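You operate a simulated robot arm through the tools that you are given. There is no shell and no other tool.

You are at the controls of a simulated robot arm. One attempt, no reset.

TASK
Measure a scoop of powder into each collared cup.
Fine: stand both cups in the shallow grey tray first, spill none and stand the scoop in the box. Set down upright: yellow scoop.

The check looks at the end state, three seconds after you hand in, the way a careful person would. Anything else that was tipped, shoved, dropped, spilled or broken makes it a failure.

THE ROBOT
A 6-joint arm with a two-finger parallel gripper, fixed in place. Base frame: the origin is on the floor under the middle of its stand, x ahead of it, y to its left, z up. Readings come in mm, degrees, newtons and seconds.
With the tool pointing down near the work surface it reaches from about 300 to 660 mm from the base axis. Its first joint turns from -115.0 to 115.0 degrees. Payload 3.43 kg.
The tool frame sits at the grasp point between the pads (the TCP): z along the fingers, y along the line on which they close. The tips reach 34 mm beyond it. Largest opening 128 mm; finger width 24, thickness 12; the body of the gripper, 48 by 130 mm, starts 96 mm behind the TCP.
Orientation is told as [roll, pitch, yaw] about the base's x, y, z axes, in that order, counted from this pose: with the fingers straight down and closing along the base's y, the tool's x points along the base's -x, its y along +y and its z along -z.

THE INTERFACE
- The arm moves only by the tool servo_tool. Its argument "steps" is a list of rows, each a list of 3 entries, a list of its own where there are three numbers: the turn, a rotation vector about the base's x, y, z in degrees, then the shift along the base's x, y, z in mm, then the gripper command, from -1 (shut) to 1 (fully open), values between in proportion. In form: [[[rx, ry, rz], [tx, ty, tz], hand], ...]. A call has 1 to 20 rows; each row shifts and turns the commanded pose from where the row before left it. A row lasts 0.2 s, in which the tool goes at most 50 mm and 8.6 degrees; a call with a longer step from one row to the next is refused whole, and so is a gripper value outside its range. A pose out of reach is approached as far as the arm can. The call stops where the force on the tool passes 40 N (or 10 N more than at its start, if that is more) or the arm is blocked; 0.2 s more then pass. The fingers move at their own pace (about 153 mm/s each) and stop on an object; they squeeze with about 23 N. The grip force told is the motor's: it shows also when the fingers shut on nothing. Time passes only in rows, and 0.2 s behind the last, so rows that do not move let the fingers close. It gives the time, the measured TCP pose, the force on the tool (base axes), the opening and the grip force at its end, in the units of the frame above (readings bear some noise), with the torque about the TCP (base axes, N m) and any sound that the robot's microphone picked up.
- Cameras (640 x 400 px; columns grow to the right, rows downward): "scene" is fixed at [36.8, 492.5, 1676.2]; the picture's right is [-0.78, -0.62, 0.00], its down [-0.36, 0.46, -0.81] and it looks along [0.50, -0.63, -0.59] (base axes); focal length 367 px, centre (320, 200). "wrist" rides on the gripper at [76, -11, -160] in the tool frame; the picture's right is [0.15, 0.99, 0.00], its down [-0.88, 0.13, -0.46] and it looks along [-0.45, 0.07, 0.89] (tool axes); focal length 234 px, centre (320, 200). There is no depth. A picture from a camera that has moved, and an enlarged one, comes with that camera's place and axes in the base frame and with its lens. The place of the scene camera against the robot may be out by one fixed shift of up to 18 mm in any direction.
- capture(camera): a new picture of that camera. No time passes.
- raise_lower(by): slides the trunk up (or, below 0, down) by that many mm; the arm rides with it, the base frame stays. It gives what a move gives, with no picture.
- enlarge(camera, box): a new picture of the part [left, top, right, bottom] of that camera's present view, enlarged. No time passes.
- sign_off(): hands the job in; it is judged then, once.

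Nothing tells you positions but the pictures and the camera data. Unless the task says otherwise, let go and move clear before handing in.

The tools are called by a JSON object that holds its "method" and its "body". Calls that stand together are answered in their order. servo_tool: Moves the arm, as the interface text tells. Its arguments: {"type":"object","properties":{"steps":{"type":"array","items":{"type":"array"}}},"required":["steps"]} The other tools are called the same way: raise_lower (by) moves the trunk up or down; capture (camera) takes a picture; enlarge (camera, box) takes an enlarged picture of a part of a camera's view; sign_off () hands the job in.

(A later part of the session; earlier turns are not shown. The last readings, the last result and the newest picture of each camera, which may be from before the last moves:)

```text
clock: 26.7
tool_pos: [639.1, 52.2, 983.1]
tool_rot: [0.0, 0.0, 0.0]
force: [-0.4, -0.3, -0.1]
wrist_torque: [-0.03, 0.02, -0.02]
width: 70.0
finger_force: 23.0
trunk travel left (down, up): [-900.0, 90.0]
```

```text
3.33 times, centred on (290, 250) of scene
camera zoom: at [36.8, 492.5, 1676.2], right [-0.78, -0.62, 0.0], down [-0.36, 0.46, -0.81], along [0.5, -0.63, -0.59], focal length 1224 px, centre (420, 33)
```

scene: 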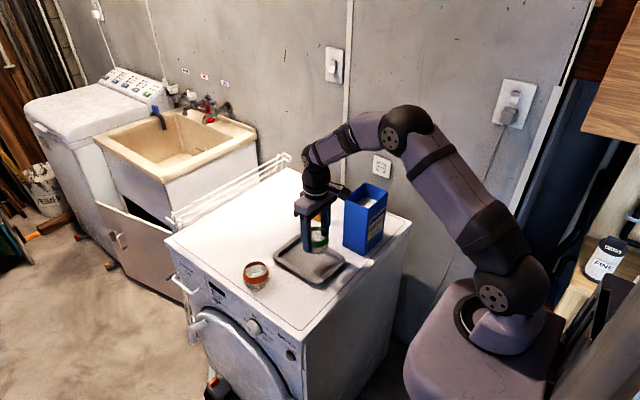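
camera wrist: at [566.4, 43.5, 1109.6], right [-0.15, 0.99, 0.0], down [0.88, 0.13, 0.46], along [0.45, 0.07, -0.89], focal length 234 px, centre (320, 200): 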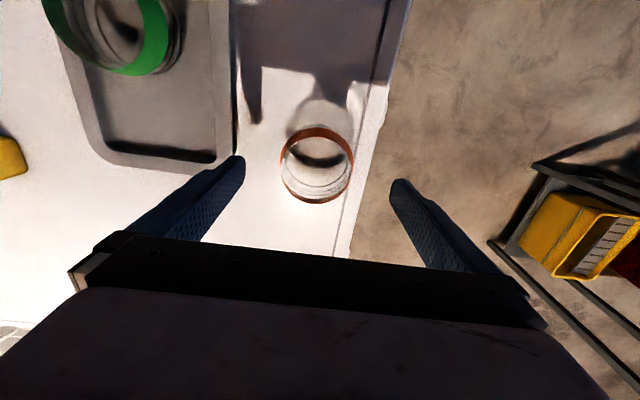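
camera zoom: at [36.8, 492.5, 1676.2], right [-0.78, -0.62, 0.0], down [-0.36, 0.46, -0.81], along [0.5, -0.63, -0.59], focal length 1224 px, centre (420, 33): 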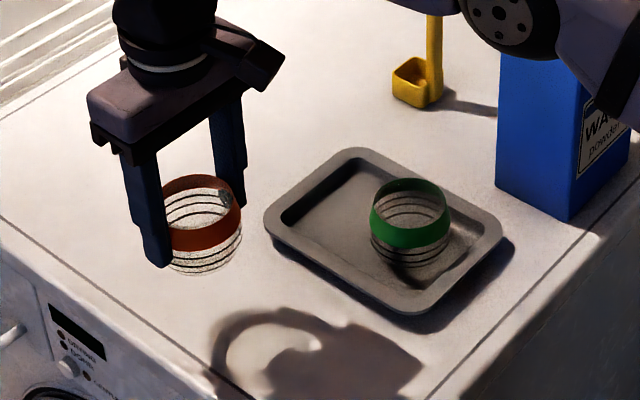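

Carrying the orange cup over the tray's far end.

{"method": "servo_tool", "body": {"steps": [[[0, 0, 0], [-2, -30, 0], -0.3], [[0, 0, 0], [-2, -40, 0], -0.3], [[0, 0, 0], [-2, -40, 0], -0.3], [[0, 0, 0], [-2, -40, 0], -0.3], [[0, 0, 0], [-1, -6, 0], -0.3], [[0, 0, 0], [0, 0, 0], -0.3], [[0, 0, 0], [0, 0, 0], -0.3]]}}

{"method": "enlarge", "body": {"camera": "wrist", "box": [230, 70, 410, 250]}}

{"method": "enlarge", "body": {"camera": "scene", "box": [260, 190, 370, 290]}}

```text
clock: 28.3
tool_pos: [628.3, -103.2, 981.4]
tool_rot: [-0.1, -0.1, 0.0]
force: [0.3, 0.0, -0.9]
wrist_torque: [-0.01, -0.03, 0.01]
width: 70.0
finger_force: 23.0
trunk travel left (down, up): [-900.0, 90.0]
```

```text
2.22 times, centred on (320, 160) of wrist
camera zoom: at [553.9, -113.4, 1140.9], right [-0.15, 0.99, 0.0], down [0.88, 0.13, 0.46], along [0.45, 0.07, -0.89], focal length 520 px, centre (320, 289)
```

zoom: 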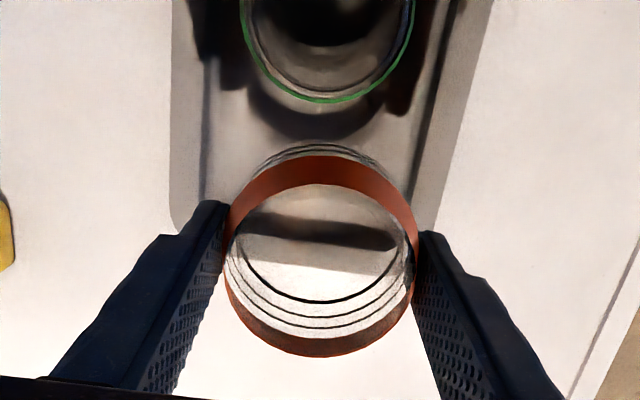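

```text
4.00 times, centred on (315, 240) of scene
camera zoom: at [36.8, 492.5, 1676.2], right [-0.78, -0.62, 0.0], down [-0.36, 0.46, -0.81], along [0.5, -0.63, -0.59], focal length 1468 px, centre (340, 40)
```

zoom: 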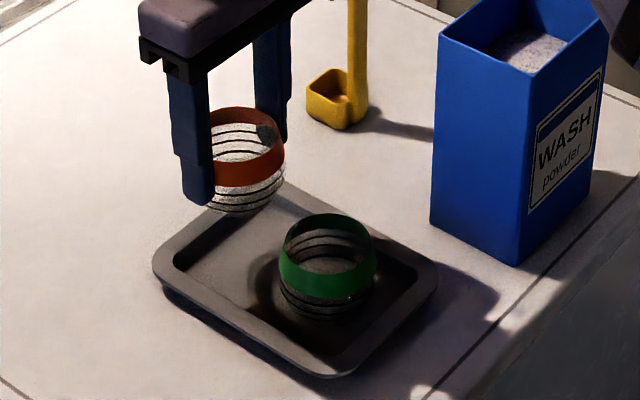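

{"method": "servo_tool", "body": {"steps": [[[0, 0, 0], [0, 0, -20], -0.3], [[0, 0, 0], [0, 0, -20], -0.3], [[0, 0, 0], [0, 0, -20], -0.3], [[0, 0, 0], [0, 0, -5], -0.3], [[0, 0, 0], [0, 0, 0], -0.3]]}}

{"method": "enlarge", "body": {"camera": "wrist", "box": [230, 70, 410, 250]}}

{"method": "enlarge", "body": {"camera": "scene", "box": [260, 190, 370, 290]}}

```text
clock: 29.5
tool_pos: [630.1, -103.5, 916.2]
tool_rot: [-0.1, -0.1, -0.2]
force: [-1.1, 0.2, -0.1]
wrist_torque: [0.02, 0.0, -0.01]
width: 69.8
finger_force: 23.2
trunk travel left (down, up): [-900.0, 90.0]
```

```text
2.22 times, centred on (320, 160) of wrist
camera zoom: at [555.3, -113.6, 1076.5], right [-0.15, 0.99, 0.0], down [0.88, 0.13, 0.46], along [0.45, 0.07, -0.89], focal length 520 px, centre (320, 289)
```

zoom: 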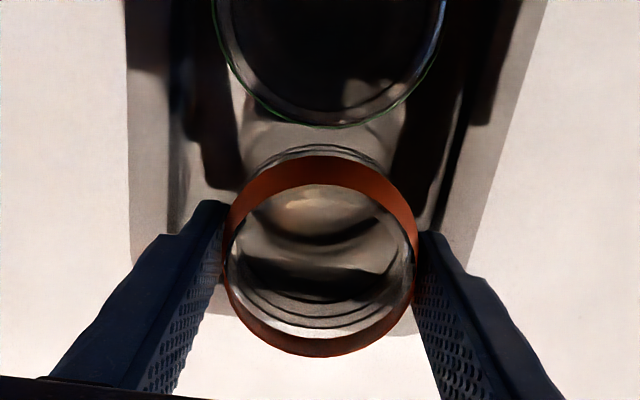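

```text
4.00 times, centred on (315, 240) of scene
camera zoom: at [36.8, 492.5, 1676.2], right [-0.78, -0.62, 0.0], down [-0.36, 0.46, -0.81], along [0.5, -0.63, -0.59], focal length 1468 px, centre (340, 40)
```

zoom: 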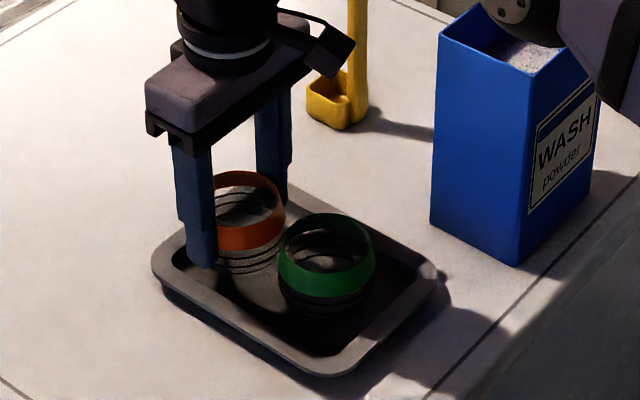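

I'll shift 2 mm back from the far rim and feel for the floor.

{"method": "servo_tool", "body": {"steps": [[[0, 0, 0], [-2, 0, -1.5], -0.3], [[0, 0, 0], [0, 0, 0], -0.3]]}}

{"method": "servo_tool", "body": {"steps": [[[0, 0, 0], [0, 0, -1.5], -0.3], [[0, 0, 0], [0, 0, 0], -0.3]]}}

{"method": "servo_tool", "body": {"steps": [[[0, 0, 0], [0, 0, -1], -0.3], [[0, 0, 0], [0, 0, 0], -0.3]]}}

```text
clock: 30.1
tool_pos: [629.6, -103.0, 916.5]
tool_rot: [0.0, -0.1, 0.0]
force: [0.0, 0.1, -0.9]
wrist_torque: [0.03, 0.01, 0.01]
width: 70.0
finger_force: 22.9
trunk travel left (down, up): [-900.0, 90.0]
```

```text
clock: 30.7
tool_pos: [629.1, -103.7, 915.0]
tool_rot: [0.0, -0.1, -0.1]
force: [0.0, 0.1, 0.4]
wrist_torque: [-0.02, -0.01, 0.01]
width: 69.9
finger_force: 23.1
trunk travel left (down, up): [-900.0, 90.0]
```

```text
clock: 31.3
tool_pos: [629.0, -104.4, 913.1]
tool_rot: [-0.1, -0.1, -0.2]
force: [-0.5, -0.1, 0.4]
wrist_torque: [-0.01, 0.0, 0.01]
width: 70.3
finger_force: 23.1
trunk travel left (down, up): [-900.0, 90.0]
```

{"method": "servo_tool", "body": {"steps": [[[0, 0, 0], [0, 0, -1], -0.3], [[0, 0, 0], [0, 0, 0], -0.3]]}}

{"method": "servo_tool", "body": {"steps": [[[0, 0, 0], [0, 0, -1], -0.3], [[0, 0, 0], [0, 0, 0], -0.3]]}}

{"method": "servo_tool", "body": {"steps": [[[0, 0, 0], [0, 0, -1], -0.3], [[0, 0, 0], [0, 0, 0], -0.3]]}}

```text
clock: 31.9
tool_pos: [628.2, -104.7, 911.5]
tool_rot: [-0.1, -0.1, 0.0]
force: [0.4, -0.7, 0.0]
wrist_torque: [0.02, 0.0, 0.01]
width: 70.0
finger_force: 22.7
trunk travel left (down, up): [-900.0, 90.0]
```

```text
clock: 32.5
tool_pos: [628.8, -104.3, 911.7]
tool_rot: [-0.1, -0.2, 0.0]
force: [-1.6, 0.1, 5.1]
wrist_torque: [-0.07, 0.04, 0.0]
width: 70.2
finger_force: 23.5
trunk travel left (down, up): [-900.0, 90.0]
```

```text
clock: 33.1
tool_pos: [628.8, -104.4, 910.9]
tool_rot: [-0.1, -0.2, -0.1]
force: [0.9, 0.7, 7.7]
wrist_torque: [-0.03, 0.04, 0.03]
width: 70.1
finger_force: 22.8
trunk travel left (down, up): [-900.0, 90.0]
```

Contact at about 5–8 N: the orange cup is down. Releasing slowly.

{"method": "servo_tool", "body": {"steps": [[[0, 0, 0], [0, 0, 1], -0.3], [[0, 0, 0], [0, 0, 0], 0.12], [[0, 0, 0], [0, 0, 0], 0.2], [[0, 0, 0], [0, 0, 0], 0.26], [[0, 0, 0], [0, 0, 0], 0.26]]}}

{"method": "enlarge", "body": {"camera": "wrist", "box": [230, 70, 410, 250]}}

{"method": "enlarge", "body": {"camera": "scene", "box": [270, 215, 350, 285]}}

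```text
clock: 34.3
tool_pos: [629.0, -104.6, 912.3]
tool_rot: [-0.2, -0.2, 0.0]
force: [0.7, 0.0, 0.9]
wrist_torque: [0.02, 0.02, -0.02]
width: 80.6
finger_force: 0.0
trunk travel left (down, up): [-900.0, 90.0]
```

```text
2.22 times, centred on (320, 160) of wrist
camera zoom: at [553.0, -114.5, 1071.5], right [-0.15, 0.99, 0.0], down [0.88, 0.13, 0.46], along [0.45, 0.07, -0.89], focal length 520 px, centre (320, 289)
```

zoom: 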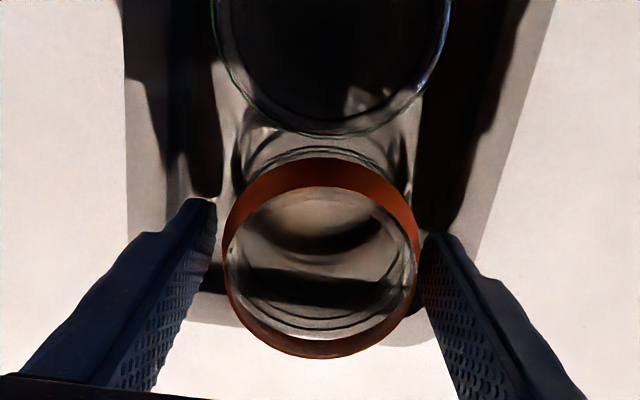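

```text
5.71 times, centred on (310, 250) of scene
camera zoom: at [36.8, 492.5, 1676.2], right [-0.78, -0.62, 0.0], down [-0.36, 0.46, -0.81], along [0.5, -0.63, -0.59], focal length 2098 px, centre (377, -86)
```

zoom: 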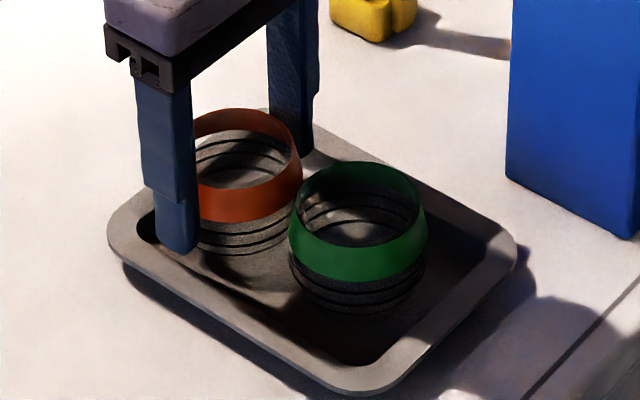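

Both cups stand in the tray. Now I'll rise and look at the scoop up close from above.

{"method": "servo_tool", "body": {"steps": [[[0, 0, 0], [0, 0, 10], 0.3], [[0, 0, 0], [0, 0, 40], 0.5], [[0, 0, 0], [0, 0, 45], 0.5], [[0, 0, 0], [0, 0, 45], 0.5], [[0, 0, 0], [0, 0, 38], 0.5], [[0, 0, 0], [-9, -45, 0], 0.5], [[0, 0, 0], [-9, -45, 0], 0.5], [[0, 0, 0], [-9, -45, 0], 0.5], [[0, 0, 0], [-4, -15, 0], 0.5], [[0, 0, 0], [0, 0, 0], 0.5]]}}

{"method": "capture", "body": {"camera": "wrist"}}

{"method": "enlarge", "body": {"camera": "wrist", "box": [230, 110, 410, 230]}}

{"method": "capture", "body": {"camera": "scene"}}

```text
clock: 36.5
tool_pos: [595.1, -252.7, 1089.3]
tool_rot: [-0.1, -0.1, 0.0]
force: [-0.8, -0.5, -0.1]
wrist_torque: [0.01, 0.02, 0.02]
width: 96.0
finger_force: 0.0
trunk travel left (down, up): [-900.0, 90.0]
```

```text
taken
camera wrist: at [520.3, -262.8, 1248.6], right [-0.15, 0.99, 0.0], down [0.88, 0.13, 0.46], along [0.45, 0.07, -0.89], focal length 234 px, centre (320, 200)
```

wrist: 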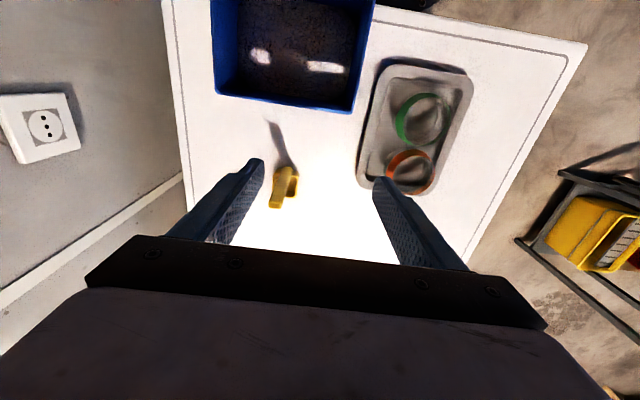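

```text
3.33 times, centred on (320, 170) of wrist
camera zoom: at [520.3, -262.8, 1248.6], right [-0.15, 0.99, 0.0], down [0.88, 0.13, 0.46], along [0.45, 0.07, -0.89], focal length 781 px, centre (320, 300)
```

zoom: 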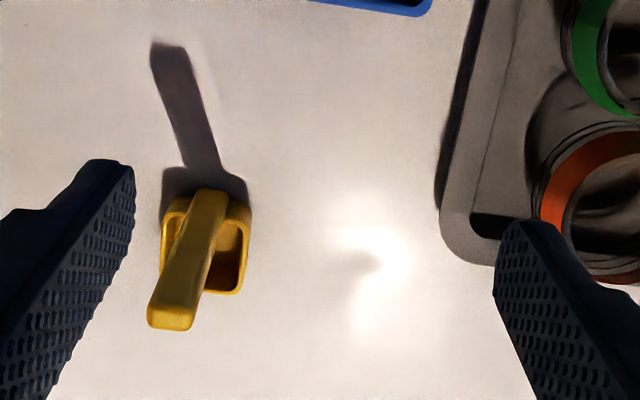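

```text
taken
```

scene: 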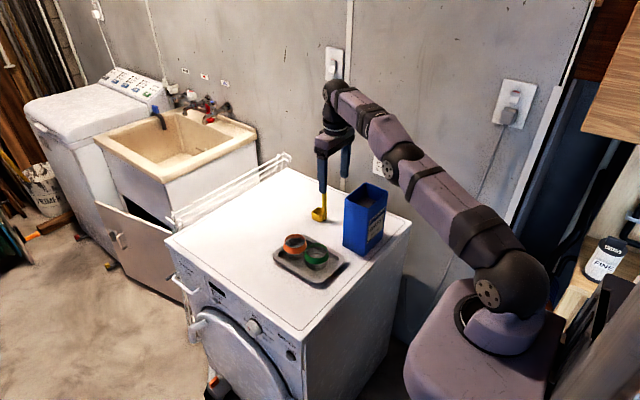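

Scoop handle measures ≈(669,-298), top z≈992, aligned with the base axes with the bowl on the +x side. It's beyond straight-down reach, so I'll tilt the tool 30° outward and line up for a grasp over the box.

{"method": "servo_tool", "body": {"steps": [[[0, -7.5, 0], [0, -10, 0], 0.3], [[0, -7.5, 0], [5, -10, 0], 0.3], [[0, -7.5, 0], [5, -10, 0], 0.3], [[0, -7.5, 0], [5, -10, 0], 0.3], [[0, 0, 0], [10, -5, -20], 0.3], [[0, 0, 0], [4, 0, -20], 0.3], [[0, 0, 0], [0, 0, 0], 0.3], [[0, 0, 0], [0, 0, 0], 0.3]]}}

{"method": "capture", "body": {"camera": "wrist"}}

{"method": "capture", "body": {"camera": "scene"}}

```text
clock: 38.3
tool_pos: [625.7, -298.5, 1049.8]
tool_rot: [0.0, -30.0, 0.0]
force: [0.8, -0.1, 0.3]
wrist_torque: [-0.05, 0.03, 0.02]
width: 82.9
finger_force: 0.0
trunk travel left (down, up): [-900.0, 90.0]
```

```text
taken
camera wrist: at [480.6, -309.0, 1149.9], right [-0.13, 0.99, -0.07], down [0.53, 0.13, 0.84], along [0.84, 0.07, -0.54], focal length 234 px, centre (320, 200)
```

wrist: 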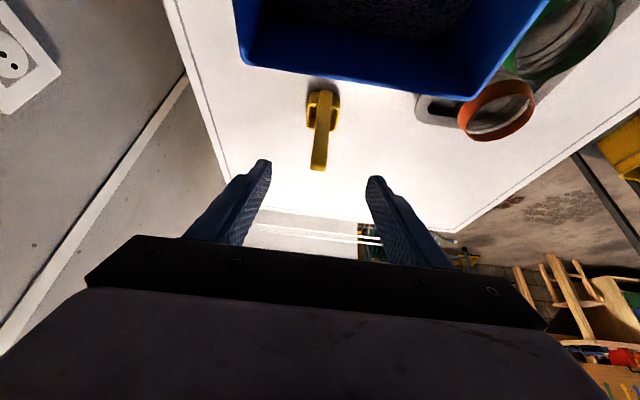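

```text
taken
```

scene: 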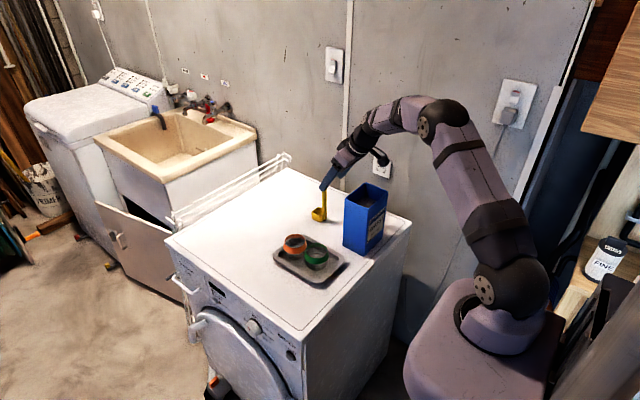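

The wrist camera would come close to the box rim at 30° tilt, so I'll reduce the tilt to 20° and re-check alignment before descending on the handle.

{"method": "servo_tool", "body": {"steps": [[[0, 5, 0], [8, 0, 0], 0], [[0, 5, 0], [8, 0, 0], 0], [[0, 0, 0], [0, 0, 0], 0], [[0, 0, 0], [0, 0, 0], 0]]}}

{"method": "capture", "body": {"camera": "wrist"}}

{"method": "enlarge", "body": {"camera": "wrist", "box": [260, 90, 380, 220]}}

{"method": "enlarge", "body": {"camera": "scene", "box": [290, 120, 410, 240]}}

```text
clock: 39.3
tool_pos: [642.5, -297.4, 1050.5]
tool_rot: [-0.1, -20.0, -0.1]
force: [0.3, 0.2, -0.4]
wrist_torque: [-0.01, 0.0, -0.01]
width: 64.0
finger_force: 0.1
trunk travel left (down, up): [-900.0, 90.0]
```

```text
taken
camera wrist: at [517.2, -308.2, 1173.7], right [-0.14, 0.99, -0.05], down [0.67, 0.13, 0.73], along [0.73, 0.07, -0.68], focal length 234 px, centre (320, 200)
```

wrist: 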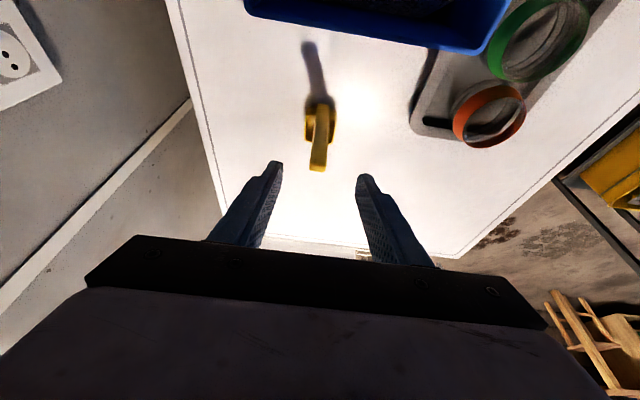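

```text
3.08 times, centred on (320, 155) of wrist
camera zoom: at [517.2, -308.2, 1173.7], right [-0.14, 0.99, -0.05], down [0.67, 0.13, 0.73], along [0.73, 0.07, -0.68], focal length 720 px, centre (320, 338)
```

zoom: 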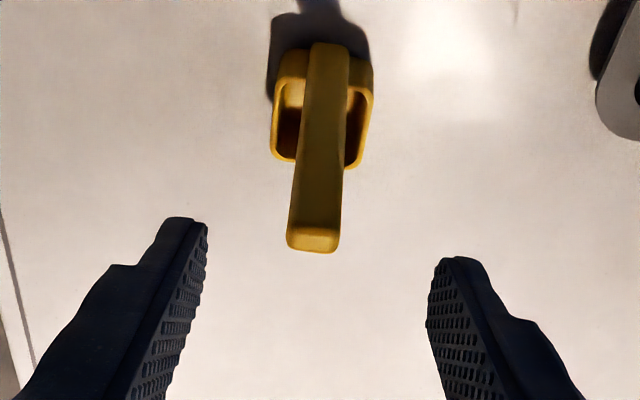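

```text
3.33 times, centred on (350, 180) of scene
camera zoom: at [36.8, 492.5, 1676.2], right [-0.78, -0.62, 0.0], down [-0.36, 0.46, -0.81], along [0.5, -0.63, -0.59], focal length 1224 px, centre (220, 267)
```

zoom: 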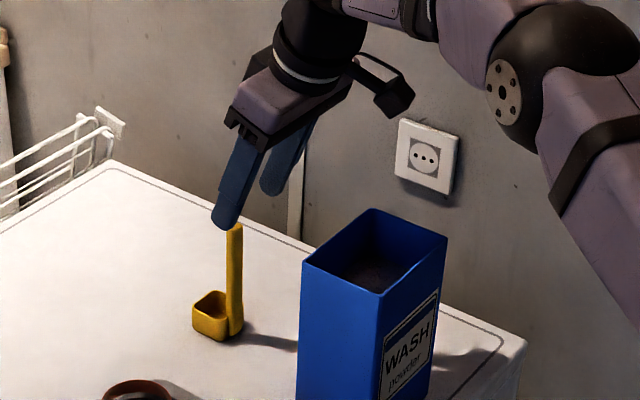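

Handle is lined up within ~1 mm. Descending along the tilt so the handle sits between the pads.

{"method": "servo_tool", "body": {"steps": [[[0, 0, 0], [8.5, -0.4, -20], 0], [[0, 0, 0], [8.5, -0.4, -20], 0], [[0, 0, 0], [8.5, -0.3, -20], 0], [[0, 0, 0], [0, 0, -18], 0], [[0, 0, 0], [0, 0, 0], 0]]}}

{"method": "enlarge", "body": {"camera": "wrist", "box": [230, 90, 410, 240]}}

{"method": "enlarge", "body": {"camera": "scene", "box": [290, 140, 390, 240]}}

```text
clock: 40.5
tool_pos: [667.3, -301.2, 971.0]
tool_rot: [0.0, -20.0, 0.1]
force: [0.2, 0.0, -0.3]
wrist_torque: [0.0, -0.01, 0.01]
width: 64.1
finger_force: 0.1
trunk travel left (down, up): [-900.0, 90.0]
```

```text
2.67 times, centred on (320, 165) of wrist
camera zoom: at [541.5, -310.5, 1094.9], right [-0.14, 0.99, -0.05], down [0.67, 0.13, 0.73], along [0.73, 0.07, -0.68], focal length 624 px, centre (320, 293)
```

zoom: 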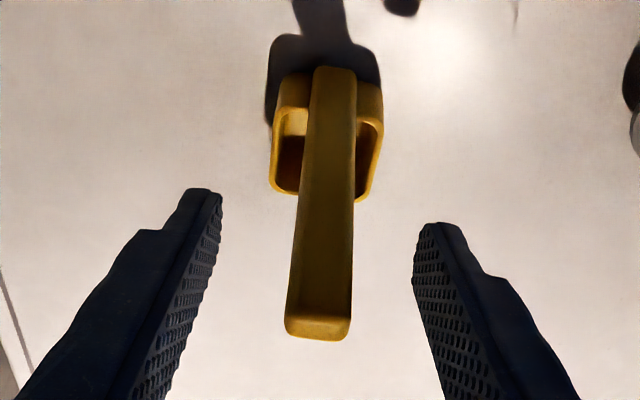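

```text
4.00 times, centred on (340, 190) of scene
camera zoom: at [36.8, 492.5, 1676.2], right [-0.78, -0.62, 0.0], down [-0.36, 0.46, -0.81], along [0.5, -0.63, -0.59], focal length 1468 px, centre (240, 240)
```

zoom: 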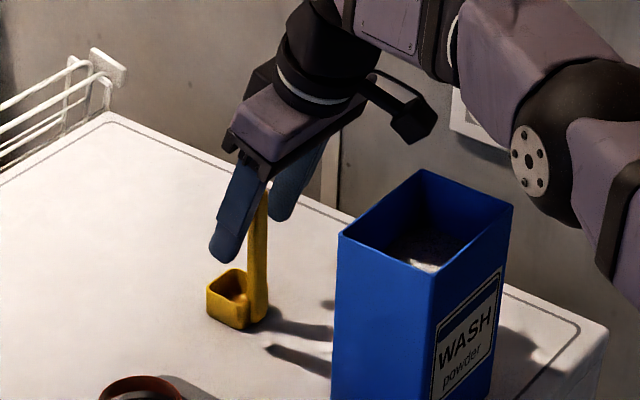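

Handle is centred between the pads. Closing.

{"method": "servo_tool", "body": {"steps": [[[0, 0, 0], [0, 0, 0], -0.5], [[0, 0, 0], [0, 0, 0], -0.65], [[0, 0, 0], [0, 0, 0], -0.8], [[0, 0, 0], [0, 0, 0], -1], [[0, 0, 0], [0, 0, 0], -1]]}}

{"method": "enlarge", "body": {"camera": "wrist", "box": [230, 90, 410, 240]}}

```text
clock: 41.7
tool_pos: [667.4, -300.9, 970.4]
tool_rot: [0.0, -20.1, -0.1]
force: [-0.1, 0.2, 0.4]
wrist_torque: [-0.01, -0.01, -0.01]
width: 17.2
finger_force: 23.1
trunk travel left (down, up): [-900.0, 90.0]
```

```text
2.67 times, centred on (320, 165) of wrist
camera zoom: at [541.2, -310.5, 1095.2], right [-0.14, 0.99, -0.05], down [0.67, 0.13, 0.73], along [0.73, 0.07, -0.68], focal length 624 px, centre (320, 293)
```

zoom: 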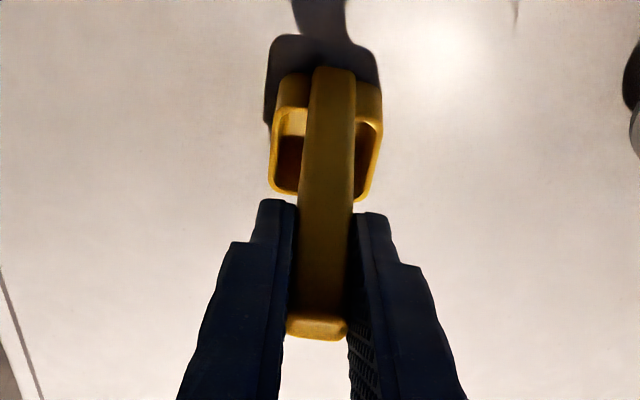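

The scoop's handle is gripped (17.2 mm). Lifting it straight up a little, checking, then I'll carry it over toward the open area in front of the tray so I can re-grip it with horizontal fingers (better for dipping and pouring).

{"method": "servo_tool", "body": {"steps": [[[0, 0, 0], [0, 0, 5], -1], [[0, 0, 0], [0, 0, 12], -1], [[0, 0, 0], [0, 0, 13], -1], [[0, 0, 0], [0, 0, 0], -1]]}}

{"method": "enlarge", "body": {"camera": "scene", "box": [290, 140, 390, 240]}}

{"method": "capture", "body": {"camera": "wrist"}}

```text
clock: 42.7
tool_pos: [667.4, -301.4, 1001.1]
tool_rot: [0.0, -20.1, 0.1]
force: [-0.1, 0.5, 0.0]
wrist_torque: [-0.02, -0.01, 0.01]
width: 17.2
finger_force: 23.3
trunk travel left (down, up): [-900.0, 90.0]
```

```text
4.00 times, centred on (340, 190) of scene
camera zoom: at [36.8, 492.5, 1676.2], right [-0.78, -0.62, 0.0], down [-0.36, 0.46, -0.81], along [0.5, -0.63, -0.59], focal length 1468 px, centre (240, 240)
```

zoom: 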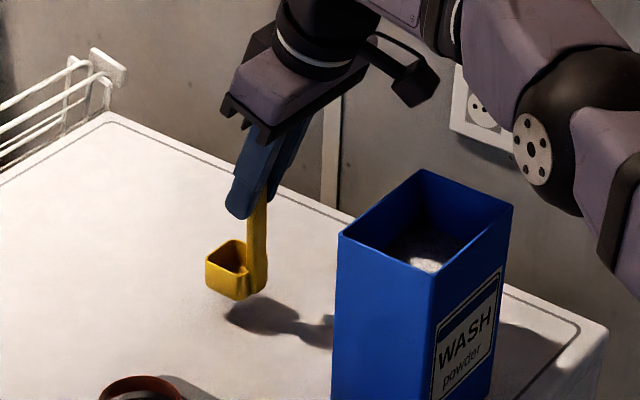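

```text
taken
camera wrist: at [542.7, -310.6, 1126.0], right [-0.14, 0.99, -0.05], down [0.67, 0.13, 0.73], along [0.73, 0.07, -0.68], focal length 234 px, centre (320, 200)
```

wrist: 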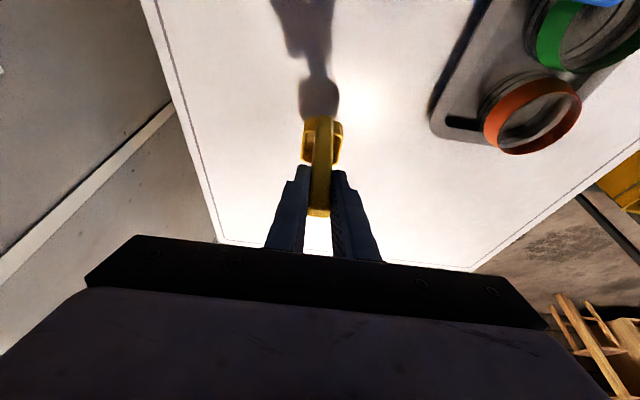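

Scoop hangs upright. Carrying it over the tray at a safe height to the open spot near (578, 20).

{"method": "servo_tool", "body": {"steps": [[[0, 0, 0], [-6, 10, 30], -1], [[0, 0, 0], [-12, 30, 30], -1], [[0, 0, 0], [-12, 40, 5], -1], [[0, 0, 0], [-12, 40, 0], -1], [[0, 0, 0], [-12, 40, 0], -1], [[0, 0, 0], [-12, 40, 0], -1], [[0, 0, 0], [-12, 40, 0], -1], [[0, 0, 0], [-6, 40, 0], -1], [[0, 0, 0], [-4, 40, 0], -1], [[0, 0, 0], [0, 0, 0], -1], [[0, 0, 0], [0, 0, 0], -1]]}}

{"method": "capture", "body": {"camera": "scene"}}

{"method": "capture", "body": {"camera": "wrist"}}

```text
clock: 45.1
tool_pos: [579.8, 20.3, 1069.2]
tool_rot: [0.0, -20.1, 0.1]
force: [-0.1, 0.0, -0.5]
wrist_torque: [-0.02, 0.01, -0.03]
width: 17.2
finger_force: 22.8
trunk travel left (down, up): [-900.0, 90.0]
```

```text
taken
```

scene: 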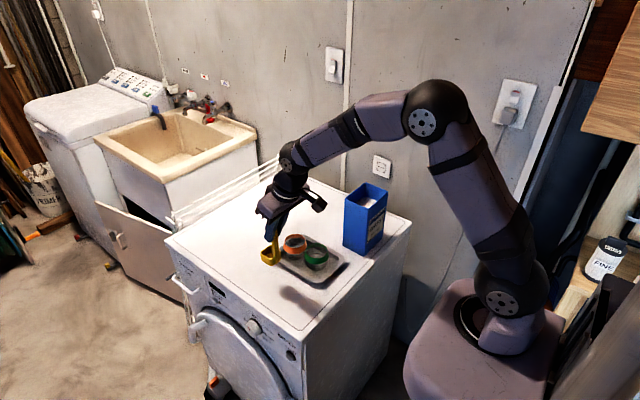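

```text
taken
camera wrist: at [454.0, 10.2, 1193.2], right [-0.14, 0.99, -0.05], down [0.67, 0.13, 0.73], along [0.73, 0.07, -0.68], focal length 234 px, centre (320, 200)
```

wrist: 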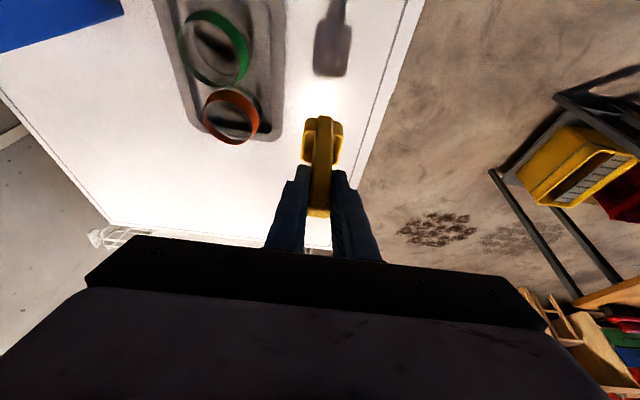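

Directly above the clear spot. Lowering until the scoop's base touches the machine top.

{"method": "servo_tool", "body": {"steps": [[[0, 0, 0], [0, 0, -30], -1], [[0, 0, 0], [0, 0, -30], -1], [[0, 0, 0], [0, 0, -25], -1], [[0, 0, 0], [0, 0, -8], -1], [[0, 0, 0], [0, 0, 0], -1]]}}

{"method": "servo_tool", "body": {"steps": [[[0, 0, 0], [0, 0, -1.5], -1], [[0, 0, 0], [0, 0, 0], -1]]}}

{"method": "servo_tool", "body": {"steps": [[[0, 0, 0], [0, 0, -1.5], -1], [[0, 0, 0], [0, 0, 0], -1]]}}

{"method": "enlarge", "body": {"camera": "scene", "box": [240, 200, 320, 280]}}

```text
clock: 46.3
tool_pos: [579.6, 20.0, 974.2]
tool_rot: [0.0, -20.1, -0.1]
force: [-0.2, -0.4, -0.3]
wrist_torque: [-0.02, 0.04, -0.01]
width: 17.5
finger_force: 23.2
trunk travel left (down, up): [-900.0, 90.0]
```

```text
clock: 46.9
tool_pos: [577.5, 19.3, 972.5]
tool_rot: [0.0, -20.0, 0.0]
force: [0.5, 0.3, 0.1]
wrist_torque: [0.01, 0.02, 0.02]
width: 17.1
finger_force: 23.3
trunk travel left (down, up): [-900.0, 90.0]
```

```text
clock: 47.5
tool_pos: [578.5, 20.0, 970.8]
tool_rot: [-0.1, -20.2, 0.0]
force: [0.1, 0.7, 2.5]
wrist_torque: [0.0, 0.0, 0.03]
width: 17.4
finger_force: 22.8
trunk travel left (down, up): [-900.0, 90.0]
```

```text
5.00 times, centred on (280, 240) of scene
camera zoom: at [36.8, 492.5, 1676.2], right [-0.78, -0.62, 0.0], down [-0.36, 0.46, -0.81], along [0.5, -0.63, -0.59], focal length 1836 px, centre (520, 0)
```

zoom: 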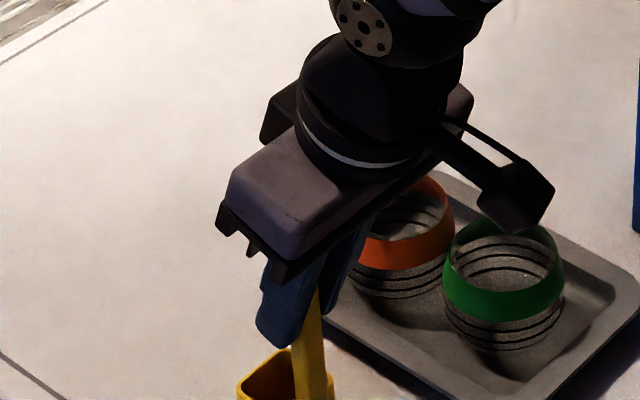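

Touchdown (2.5 N) at the same height it was picked from. Releasing gently.

{"method": "servo_tool", "body": {"steps": [[[0, 0, 0], [0, 0, 0], -0.68], [[0, 0, 0], [0, 0, 0], -0.6], [[0, 0, 0], [0, 0, 0], -0.45], [[0, 0, 0], [0, 0, 0], -0.3], [[0, 0, 0], [0, 0, 0], -0.3]]}}

{"method": "enlarge", "body": {"camera": "wrist", "box": [230, 90, 410, 240]}}

{"method": "enlarge", "body": {"camera": "scene", "box": [230, 220, 310, 300]}}

```text
clock: 48.7
tool_pos: [579.0, 19.8, 970.2]
tool_rot: [0.0, -20.2, -0.1]
force: [0.2, -0.6, 0.3]
wrist_torque: [0.0, 0.0, 0.0]
width: 45.0
finger_force: 0.0
trunk travel left (down, up): [-900.0, 90.0]
```

```text
2.67 times, centred on (320, 165) of wrist
camera zoom: at [454.2, 10.1, 1094.5], right [-0.14, 0.99, -0.05], down [0.67, 0.13, 0.73], along [0.73, 0.07, -0.68], focal length 624 px, centre (320, 293)
```

zoom: 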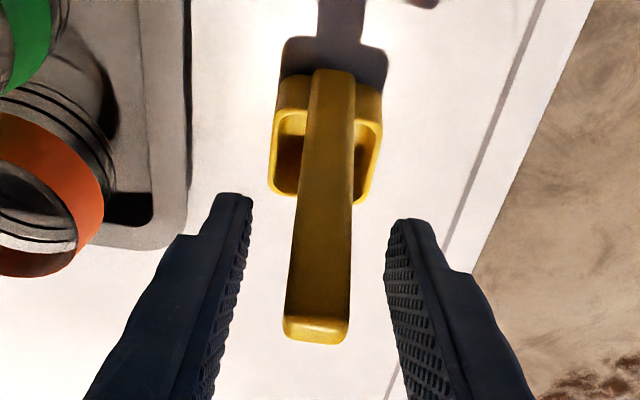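

```text
5.00 times, centred on (270, 260) of scene
camera zoom: at [36.8, 492.5, 1676.2], right [-0.78, -0.62, 0.0], down [-0.36, 0.46, -0.81], along [0.5, -0.63, -0.59], focal length 1836 px, centre (570, -100)
```

zoom: 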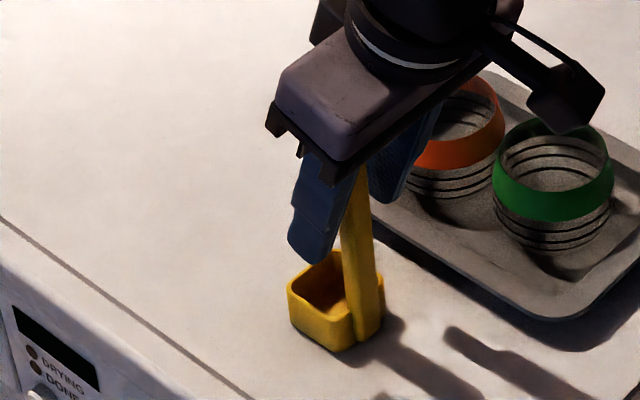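

The scoop stands upright on its own at (≈577, 20). I'll rise and swing the tool to horizontal (fingers pointing +x) above it.

{"method": "servo_tool", "body": {"steps": [[[0, 0, 0], [0, 0, 20], -0.3], [[0, 0, 0], [0, 0, 40], -0.3], [[0, 0, 0], [0, 0, 45], -0.3], [[0, 0, 0], [0, 0, 45], -0.3], [[0, -7, 0], [-5, 0, 0], -0.3], [[0, -7, 0], [-5, 0, 0], -0.3], [[0, -7, 0], [-5, 0, 0], -0.3], [[0, -7, 0], [-5, 0, 0], -0.3], [[0, 0, 0], [0, 0, 0], -0.3]]}}

{"method": "capture", "body": {"camera": "scene"}}

{"method": "capture", "body": {"camera": "wrist"}}

```text
clock: 50.7
tool_pos: [560.3, 29.9, 1118.3]
tool_rot: [1.8, -41.9, 0.2]
force: [0.5, 0.4, 0.4]
wrist_torque: [0.03, -0.03, 0.01]
width: 44.9
finger_force: 0.0
out of reach, approached as far as the arm can: row 8
trunk travel left (down, up): [-900.0, 90.0]
```

```text
taken
```

scene: 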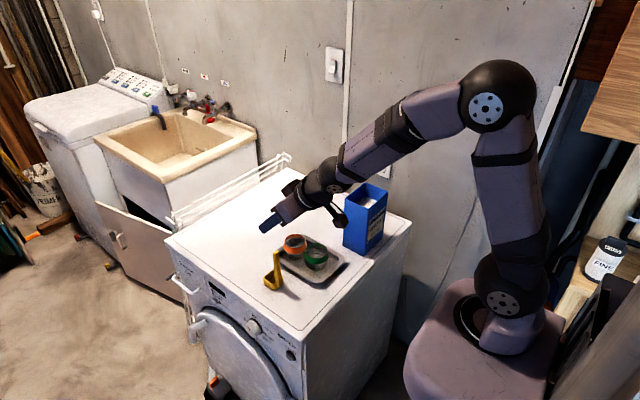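

```text
taken
camera wrist: at [397.2, 14.5, 1185.9], right [-0.13, 0.99, -0.07], down [0.35, 0.12, 0.93], along [0.93, 0.1, -0.36], focal length 234 px, centre (320, 200)
```

wrist: 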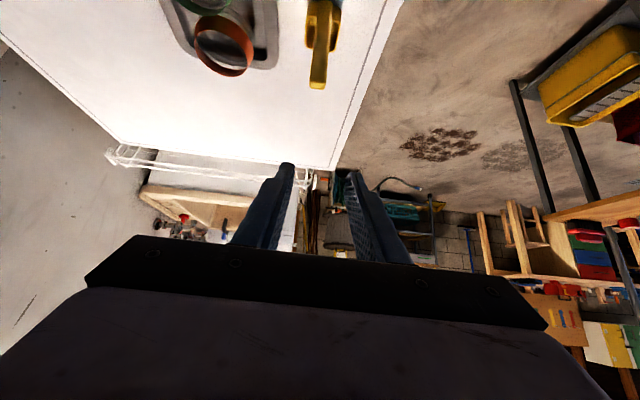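

The wrist seems to stop when the tool lines up with the forearm, so a horizontal tool needs the shoulder lower than the wrist. I'll back away from the scoop, then lower the trunk in stages while raising the tool.

{"method": "servo_tool", "body": {"steps": [[[0, 0, 0], [-15, -3, 25], -0.3], [[0, 0, 0], [-15, -3, 25], -0.3], [[0, 0, 0], [-15, -4, 15], -0.3], [[0, 0, 0], [-15, 0, 0], -0.3], [[0, 0, 0], [0, 0, 0], -0.3]]}}

{"method": "raise_lower", "body": {"by": -120}}

{"method": "servo_tool", "body": {"steps": [[[0, 0, 0], [0, 0, 30], -0.3], [[0, 0, 0], [0, 0, 40], -0.3], [[0, 0, 0], [0, 0, 40], -0.3], [[0, 0, 0], [0, 0, 0], -0.3]]}}

{"method": "capture", "body": {"camera": "scene"}}

```text
clock: 51.9
tool_pos: [506.3, 21.8, 1174.5]
tool_rot: [0.1, -48.1, -0.1]
force: [1.2, -0.1, 0.4]
wrist_torque: [0.0, -0.01, 0.0]
width: 44.7
finger_force: 0.1
out of reach, approached as far as the arm can: row 1
trunk travel left (down, up): [-900.0, 90.0]
```

```text
clock: 53.4
tool_pos: [506.5, 19.9, 1054.4]
tool_rot: [0.0, -48.0, -0.1]
force: [-0.4, 0.6, 0.2]
wrist_torque: [0.02, 0.02, 0.0]
width: 44.8
finger_force: 0.0
trunk travel left (down, up): [-780.0, 210.0]
```

```text
clock: 54.4
tool_pos: [505.4, 29.3, 1152.4]
tool_rot: [-0.6, -48.4, -0.1]
force: [0.2, 0.0, 1.8]
wrist_torque: [0.02, 0.0, 0.02]
width: 44.7
finger_force: 0.0
out of reach, approached as far as the arm can: row 1, 3
trunk travel left (down, up): [-780.0, 210.0]
```

```text
taken
```

scene: 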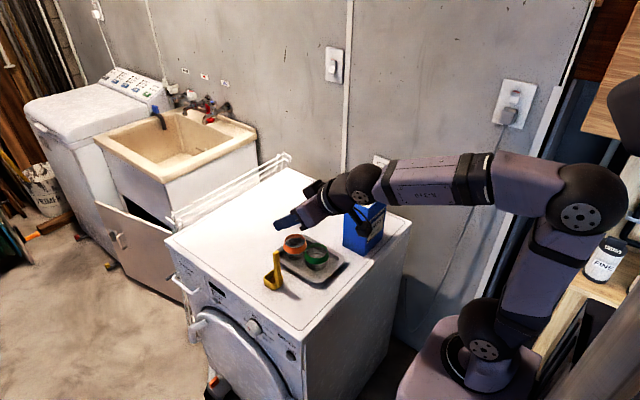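

The limit is the elbow folding (shoulder–wrist distance ≥ ~336 mm), so lowering the trunk well below the wrist will make a horizontal tool comfortable. Continuing in stages.

{"method": "raise_lower", "body": {"by": -140}}

{"method": "servo_tool", "body": {"steps": [[[0, 0, 0], [0, 0, 35], -0.3], [[0, 0, 0], [0, 0, 35], -0.3], [[0, 0, 0], [0, 0, 35], -0.3], [[0, 0, 0], [0, 0, 35], -0.3], [[0, 0, 0], [0, 0, 0], -0.3]]}}

{"method": "raise_lower", "body": {"by": -150}}

{"method": "servo_tool", "body": {"steps": [[[0, 0, 0], [0, 0, 38], -0.3], [[0, 0, 0], [0, 0, 38], -0.3], [[0, 0, 0], [0, 0, 38], -0.3], [[0, 0, 0], [0, 0, 36], -0.3], [[0, 0, 0], [0, 0, 0], -0.3]]}}

{"method": "capture", "body": {"camera": "scene"}}

```text
clock: 56.1
tool_pos: [504.9, 28.9, 1012.2]
tool_rot: [-0.5, -48.4, -0.2]
force: [-0.5, -0.3, -0.3]
wrist_torque: [0.0, 0.02, -0.02]
width: 44.8
finger_force: 0.2
trunk travel left (down, up): [-640.0, 350.0]
```

```text
clock: 57.3
tool_pos: [501.5, 60.3, 1143.5]
tool_rot: [-1.0, -48.4, 0.1]
force: [-0.3, -0.7, 0.3]
wrist_torque: [-0.02, 0.02, -0.01]
width: 44.9
finger_force: 0.0
out of reach, approached as far as the arm can: row 1, 2, 3, 4
trunk travel left (down, up): [-640.0, 350.0]
```

```text
clock: 59.1
tool_pos: [500.0, 60.1, 993.1]
tool_rot: [-1.0, -48.5, -0.2]
force: [-0.4, 0.5, 0.4]
wrist_torque: [0.0, 0.0, -0.05]
width: 45.1
finger_force: 0.2
trunk travel left (down, up): [-490.0, 500.0]
```

```text
clock: 60.3
tool_pos: [495.2, 79.0, 1138.1]
tool_rot: [-1.5, -48.5, 0.0]
force: [-0.8, 0.8, 0.4]
wrist_torque: [0.04, 0.0, -0.01]
width: 44.6
finger_force: 0.1
out of reach, approached as far as the arm can: row 2, 3
trunk travel left (down, up): [-490.0, 500.0]
```

```text
taken
```

scene: 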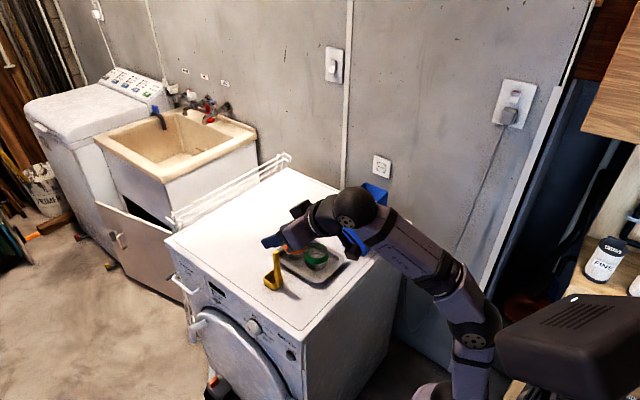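

The arm drifted in y while rising. I'll test whether it can return to y≈20 from here.

{"method": "servo_tool", "body": {"steps": [[[0, 0, 0], [0, -15, 0], -0.3], [[0, 0, 0], [0, -15, 0], -0.3], [[0, 0, 0], [0, -15, 0], -0.3], [[0, 0, 0], [0, 0, 0], -0.3]]}}

{"method": "capture", "body": {"camera": "wrist"}}

{"method": "capture", "body": {"camera": "scene"}}

```text
clock: 61.3
tool_pos: [481.6, 71.5, 1137.0]
tool_rot: [-1.7, -48.7, -0.1]
force: [-0.9, -0.2, -0.7]
wrist_torque: [-0.03, 0.03, -0.03]
width: 44.4
finger_force: 0.1
out of reach, approached as far as the arm can: row 1, 2, 3
trunk travel left (down, up): [-490.0, 500.0]
```

```text
taken
camera wrist: at [312.4, 66.6, 1185.6], right [-0.07, 0.99, -0.13], down [0.24, 0.14, 0.96], along [0.97, 0.04, -0.25], focal length 234 px, centre (320, 200)
```

wrist: 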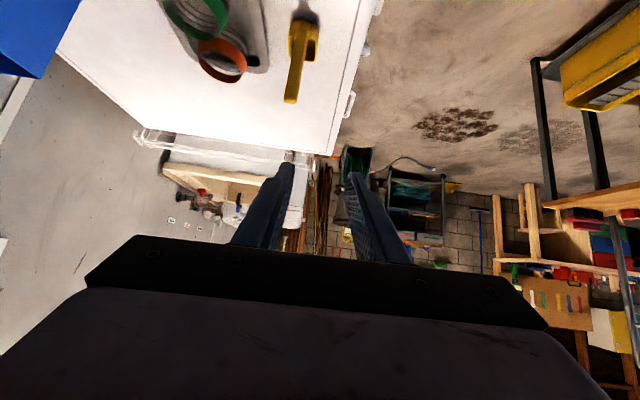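

```text
taken
```

scene: 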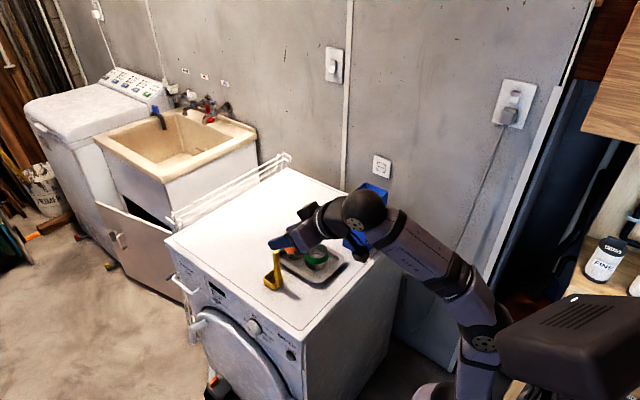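

I'll look closely at the arm's configuration to understand what is limiting it.

{"method": "enlarge", "body": {"camera": "scene", "box": [250, 160, 550, 400]}}

{"method": "servo_tool", "body": {"steps": [[[0, 0, 0], [0, 0, -10], -0.3], [[0, 0, 0], [0, 0, -20], -0.3], [[0, 0, 0], [0, 0, -20], -0.3], [[0, 0, 0], [0, 0, 0], -0.3]]}}

```text
1.67 times, centred on (400, 280) of scene
camera zoom: at [36.8, 492.5, 1676.2], right [-0.78, -0.62, 0.0], down [-0.36, 0.46, -0.81], along [0.5, -0.63, -0.59], focal length 612 px, centre (187, 67)
```

zoom: 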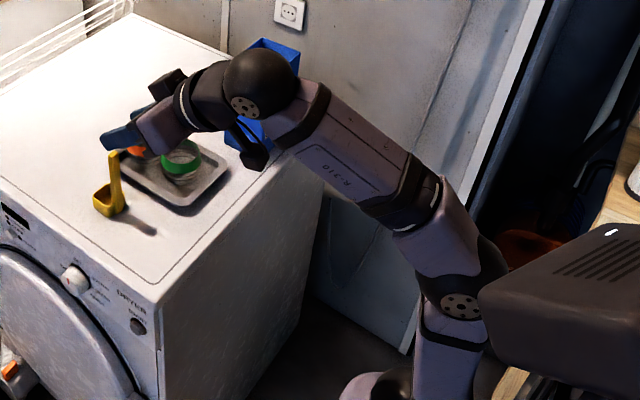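

```text
clock: 62.3
tool_pos: [480.5, 71.5, 1087.5]
tool_rot: [-1.2, -48.5, 0.0]
force: [-0.2, -0.1, 0.5]
wrist_torque: [0.03, 0.01, -0.02]
width: 44.9
finger_force: 0.0
trunk travel left (down, up): [-490.0, 500.0]
```

Wrist has a roll–pitch–roll layout and the upper arm can't lean back past vertical; so the horizontal tool needs the shoulder ~520 mm below the wrist. I'll lower the trunk and tilt up along a path that keeps that spacing.

{"method": "raise_lower", "body": {"by": -130}}

{"method": "servo_tool", "body": {"steps": [[[0, 0, 0], [0, 0, 31], -0.3], [[0, 0, 0], [0, 0, 31], -0.3], [[0, -5.75, 0], [20, -10, 21], -0.3], [[0, -5.75, 0], [20, -10, 21], -0.3], [[0, 0, 0], [0, 0, 0], -0.3]]}}

{"method": "capture", "body": {"camera": "scene"}}

```text
clock: 63.8
tool_pos: [482.1, 71.4, 957.6]
tool_rot: [-1.2, -48.6, -0.2]
force: [0.7, 0.2, -0.4]
wrist_torque: [0.03, -0.01, 0.0]
width: 45.0
finger_force: 0.0
trunk travel left (down, up): [-360.0, 630.0]
```

```text
clock: 65.0
tool_pos: [519.4, 60.0, 1060.7]
tool_rot: [-1.6, -60.2, 0.0]
force: [-0.3, 0.6, -0.1]
wrist_torque: [0.01, 0.0, 0.02]
width: 44.9
finger_force: 0.1
out of reach, approached as far as the arm can: row 3, 4
trunk travel left (down, up): [-360.0, 630.0]
```

```text
taken
```

scene: 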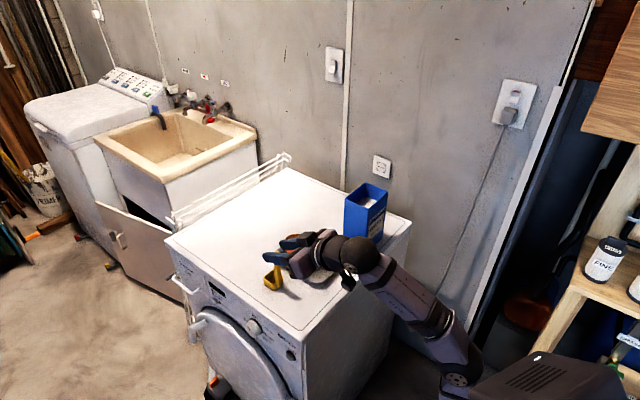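

Close. I'll add a bit more height while finishing the tilt to horizontal.

{"method": "servo_tool", "body": {"steps": [[[0, 0, 0], [5, -5, 25], -0.3], [[0, -7.5, 0], [17, -12, 32], -0.3], [[0, -7.5, 0], [17, -12, 32], -0.3], [[0, 0, 0], [0, 0, 0], -0.3]]}}

```text
clock: 66.0
tool_pos: [554.0, 50.0, 1147.7]
tool_rot: [-1.6, -75.2, -0.1]
force: [0.8, -0.4, -0.3]
wrist_torque: [-0.02, -0.01, -0.02]
width: 45.0
finger_force: 0.0
out of reach, approached as far as the arm can: row 1, 2, 3
trunk travel left (down, up): [-360.0, 630.0]
```

A lateral (y/roll) error persists, which suggests a wrist-roll joint has wound to its limit. I'll look at the arm closely.

{"method": "enlarge", "body": {"camera": "scene", "box": [250, 190, 490, 400]}}

{"method": "capture", "body": {"camera": "wrist"}}

```text
1.90 times, centred on (370, 295) of scene
camera zoom: at [36.8, 492.5, 1676.2], right [-0.78, -0.62, 0.0], down [-0.36, 0.46, -0.81], along [0.5, -0.63, -0.59], focal length 699 px, centre (225, 19)
```

zoom: 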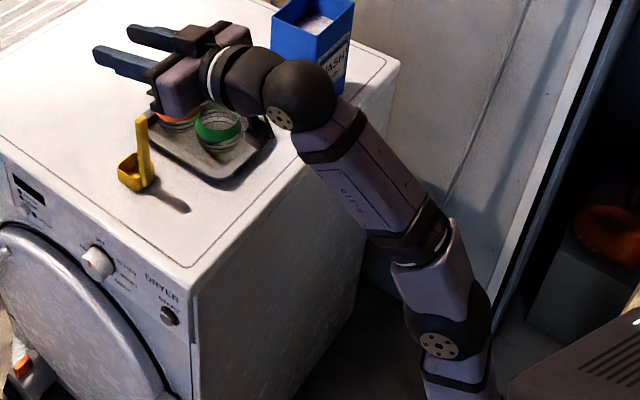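

```text
taken
camera wrist: at [380.0, 44.7, 1115.0], right [-0.01, 0.99, -0.15], down [-0.21, 0.14, 0.97], along [0.98, 0.04, 0.21], focal length 234 px, centre (320, 200)
```

wrist: 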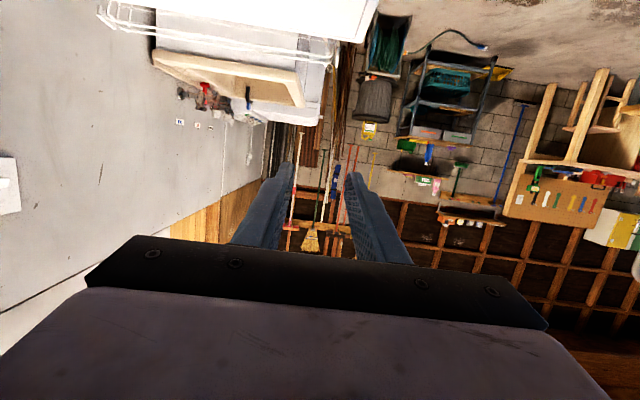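

Diagnosis: when the tool crossed the forearm line the wrist flipped (forearm roll ≈170°, at its limit). I'll unwind it well above everything: raise the trunk, move to a stretched pose, swing the tool up past the forearm on one side, then bring it straight down in-plane.

{"method": "raise_lower", "body": {"by": 290}}

{"method": "servo_tool", "body": {"steps": [[[0, 2.5, 0], [11.5, 10, -39], -0.3], [[0, 2.5, 0], [11.5, 10, -39], -0.3], [[0, 2.5, 0], [11.5, 10, -39], -0.3], [[0, 2.5, 0], [11.5, 10, -39], -0.3], [[0, 2.5, 0], [11.5, 10, -39], -0.3], [[0, 2.5, 0], [11.5, 10, -39], -0.3], [[0, 2.5, 0], [11.5, 10, -39], -0.3], [[0, 2.5, 0], [11.5, 10, -39], -0.3], [[0, 0, 0], [0, 0, 0], -0.3]]}}

{"method": "capture", "body": {"camera": "scene"}}

```text
clock: 69.0
tool_pos: [553.5, 50.7, 1436.8]
tool_rot: [-1.6, -75.1, -0.1]
force: [0.0, -0.3, 0.3]
wrist_torque: [0.02, 0.0, -0.01]
width: 44.7
finger_force: 0.1
trunk travel left (down, up): [-650.0, 340.0]
```

```text
clock: 71.0
tool_pos: [648.6, 131.8, 1124.3]
tool_rot: [-1.6, -55.0, 0.0]
force: [-0.5, 0.7, -0.4]
wrist_torque: [0.03, 0.04, -0.01]
width: 44.5
finger_force: 0.1
trunk travel left (down, up): [-650.0, 340.0]
```

```text
taken
```

scene: 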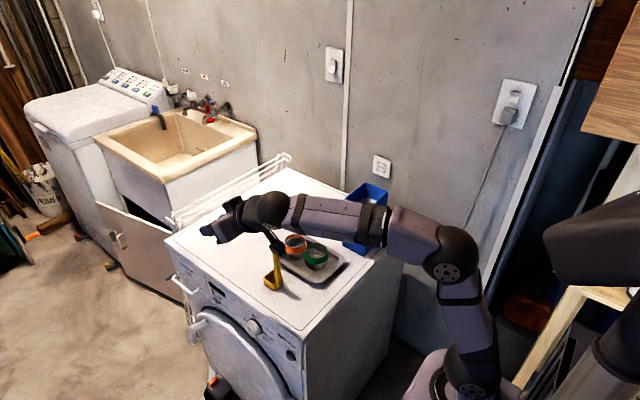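

Now swinging the tool upward past the forearm with the lateral offset, in small steps.

{"method": "servo_tool", "body": {"steps": [[[0, -3.5, 0], [8.4, 0, 13.7], -0.3], [[0, -3.5, 0], [8.4, 0, 13.8], -0.3], [[0, -3.5, 0], [6.7, 0, 14.6], -0.3], [[0, -3.5, 0], [6.7, 0, 14.7], -0.3], [[0, -3.5, 0], [4.9, 0, 15.3], -0.3], [[0, -3.5, 0], [4.8, 0, 15.4], -0.3], [[0, -3.5, 0], [2.9, 0, 15.8], -0.3], [[0, -3.5, 0], [2.9, 0, 15.9], -0.3], [[0, -3.5, 0], [1, 0, 16.1], -0.3], [[0, -3.5, 0], [1, 0, 16.1], -0.3], [[0, -3.5, 0], [-1, 0, 16.1], -0.3], [[0, -3.5, 0], [-1, 0, 16.1], -0.3], [[0, -3.5, 0], [-2.9, 0, 15.9], -0.3], [[0, -3.5, 0], [-2.9, 0, 15.8], -0.3], [[0, -3.5, 0], [-4.8, 0, 15.4], -0.3], [[0, -3.5, 0], [-4.9, 0, 15.3], -0.3], [[0, -3.5, 0], [-6.7, 0, 14.7], -0.3], [[0, -3.5, 0], [-6.7, 0, 14.6], -0.3], [[0, 0, 0], [0, 0, 0], -0.3], [[0, 0, 0], [0, 0, 0], -0.3]]}}

{"method": "capture", "body": {"camera": "scene"}}

```text
clock: 75.2
tool_pos: [661.9, 130.3, 1400.4]
tool_rot: [178.3, -61.9, -180.0]
force: [-0.7, 0.0, -1.3]
wrist_torque: [-0.01, 0.0, 0.03]
width: 44.8
finger_force: 0.0
trunk travel left (down, up): [-650.0, 340.0]
```

```text
taken
```

scene: 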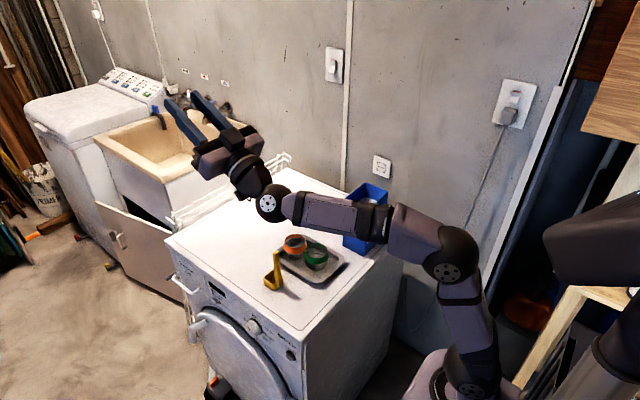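

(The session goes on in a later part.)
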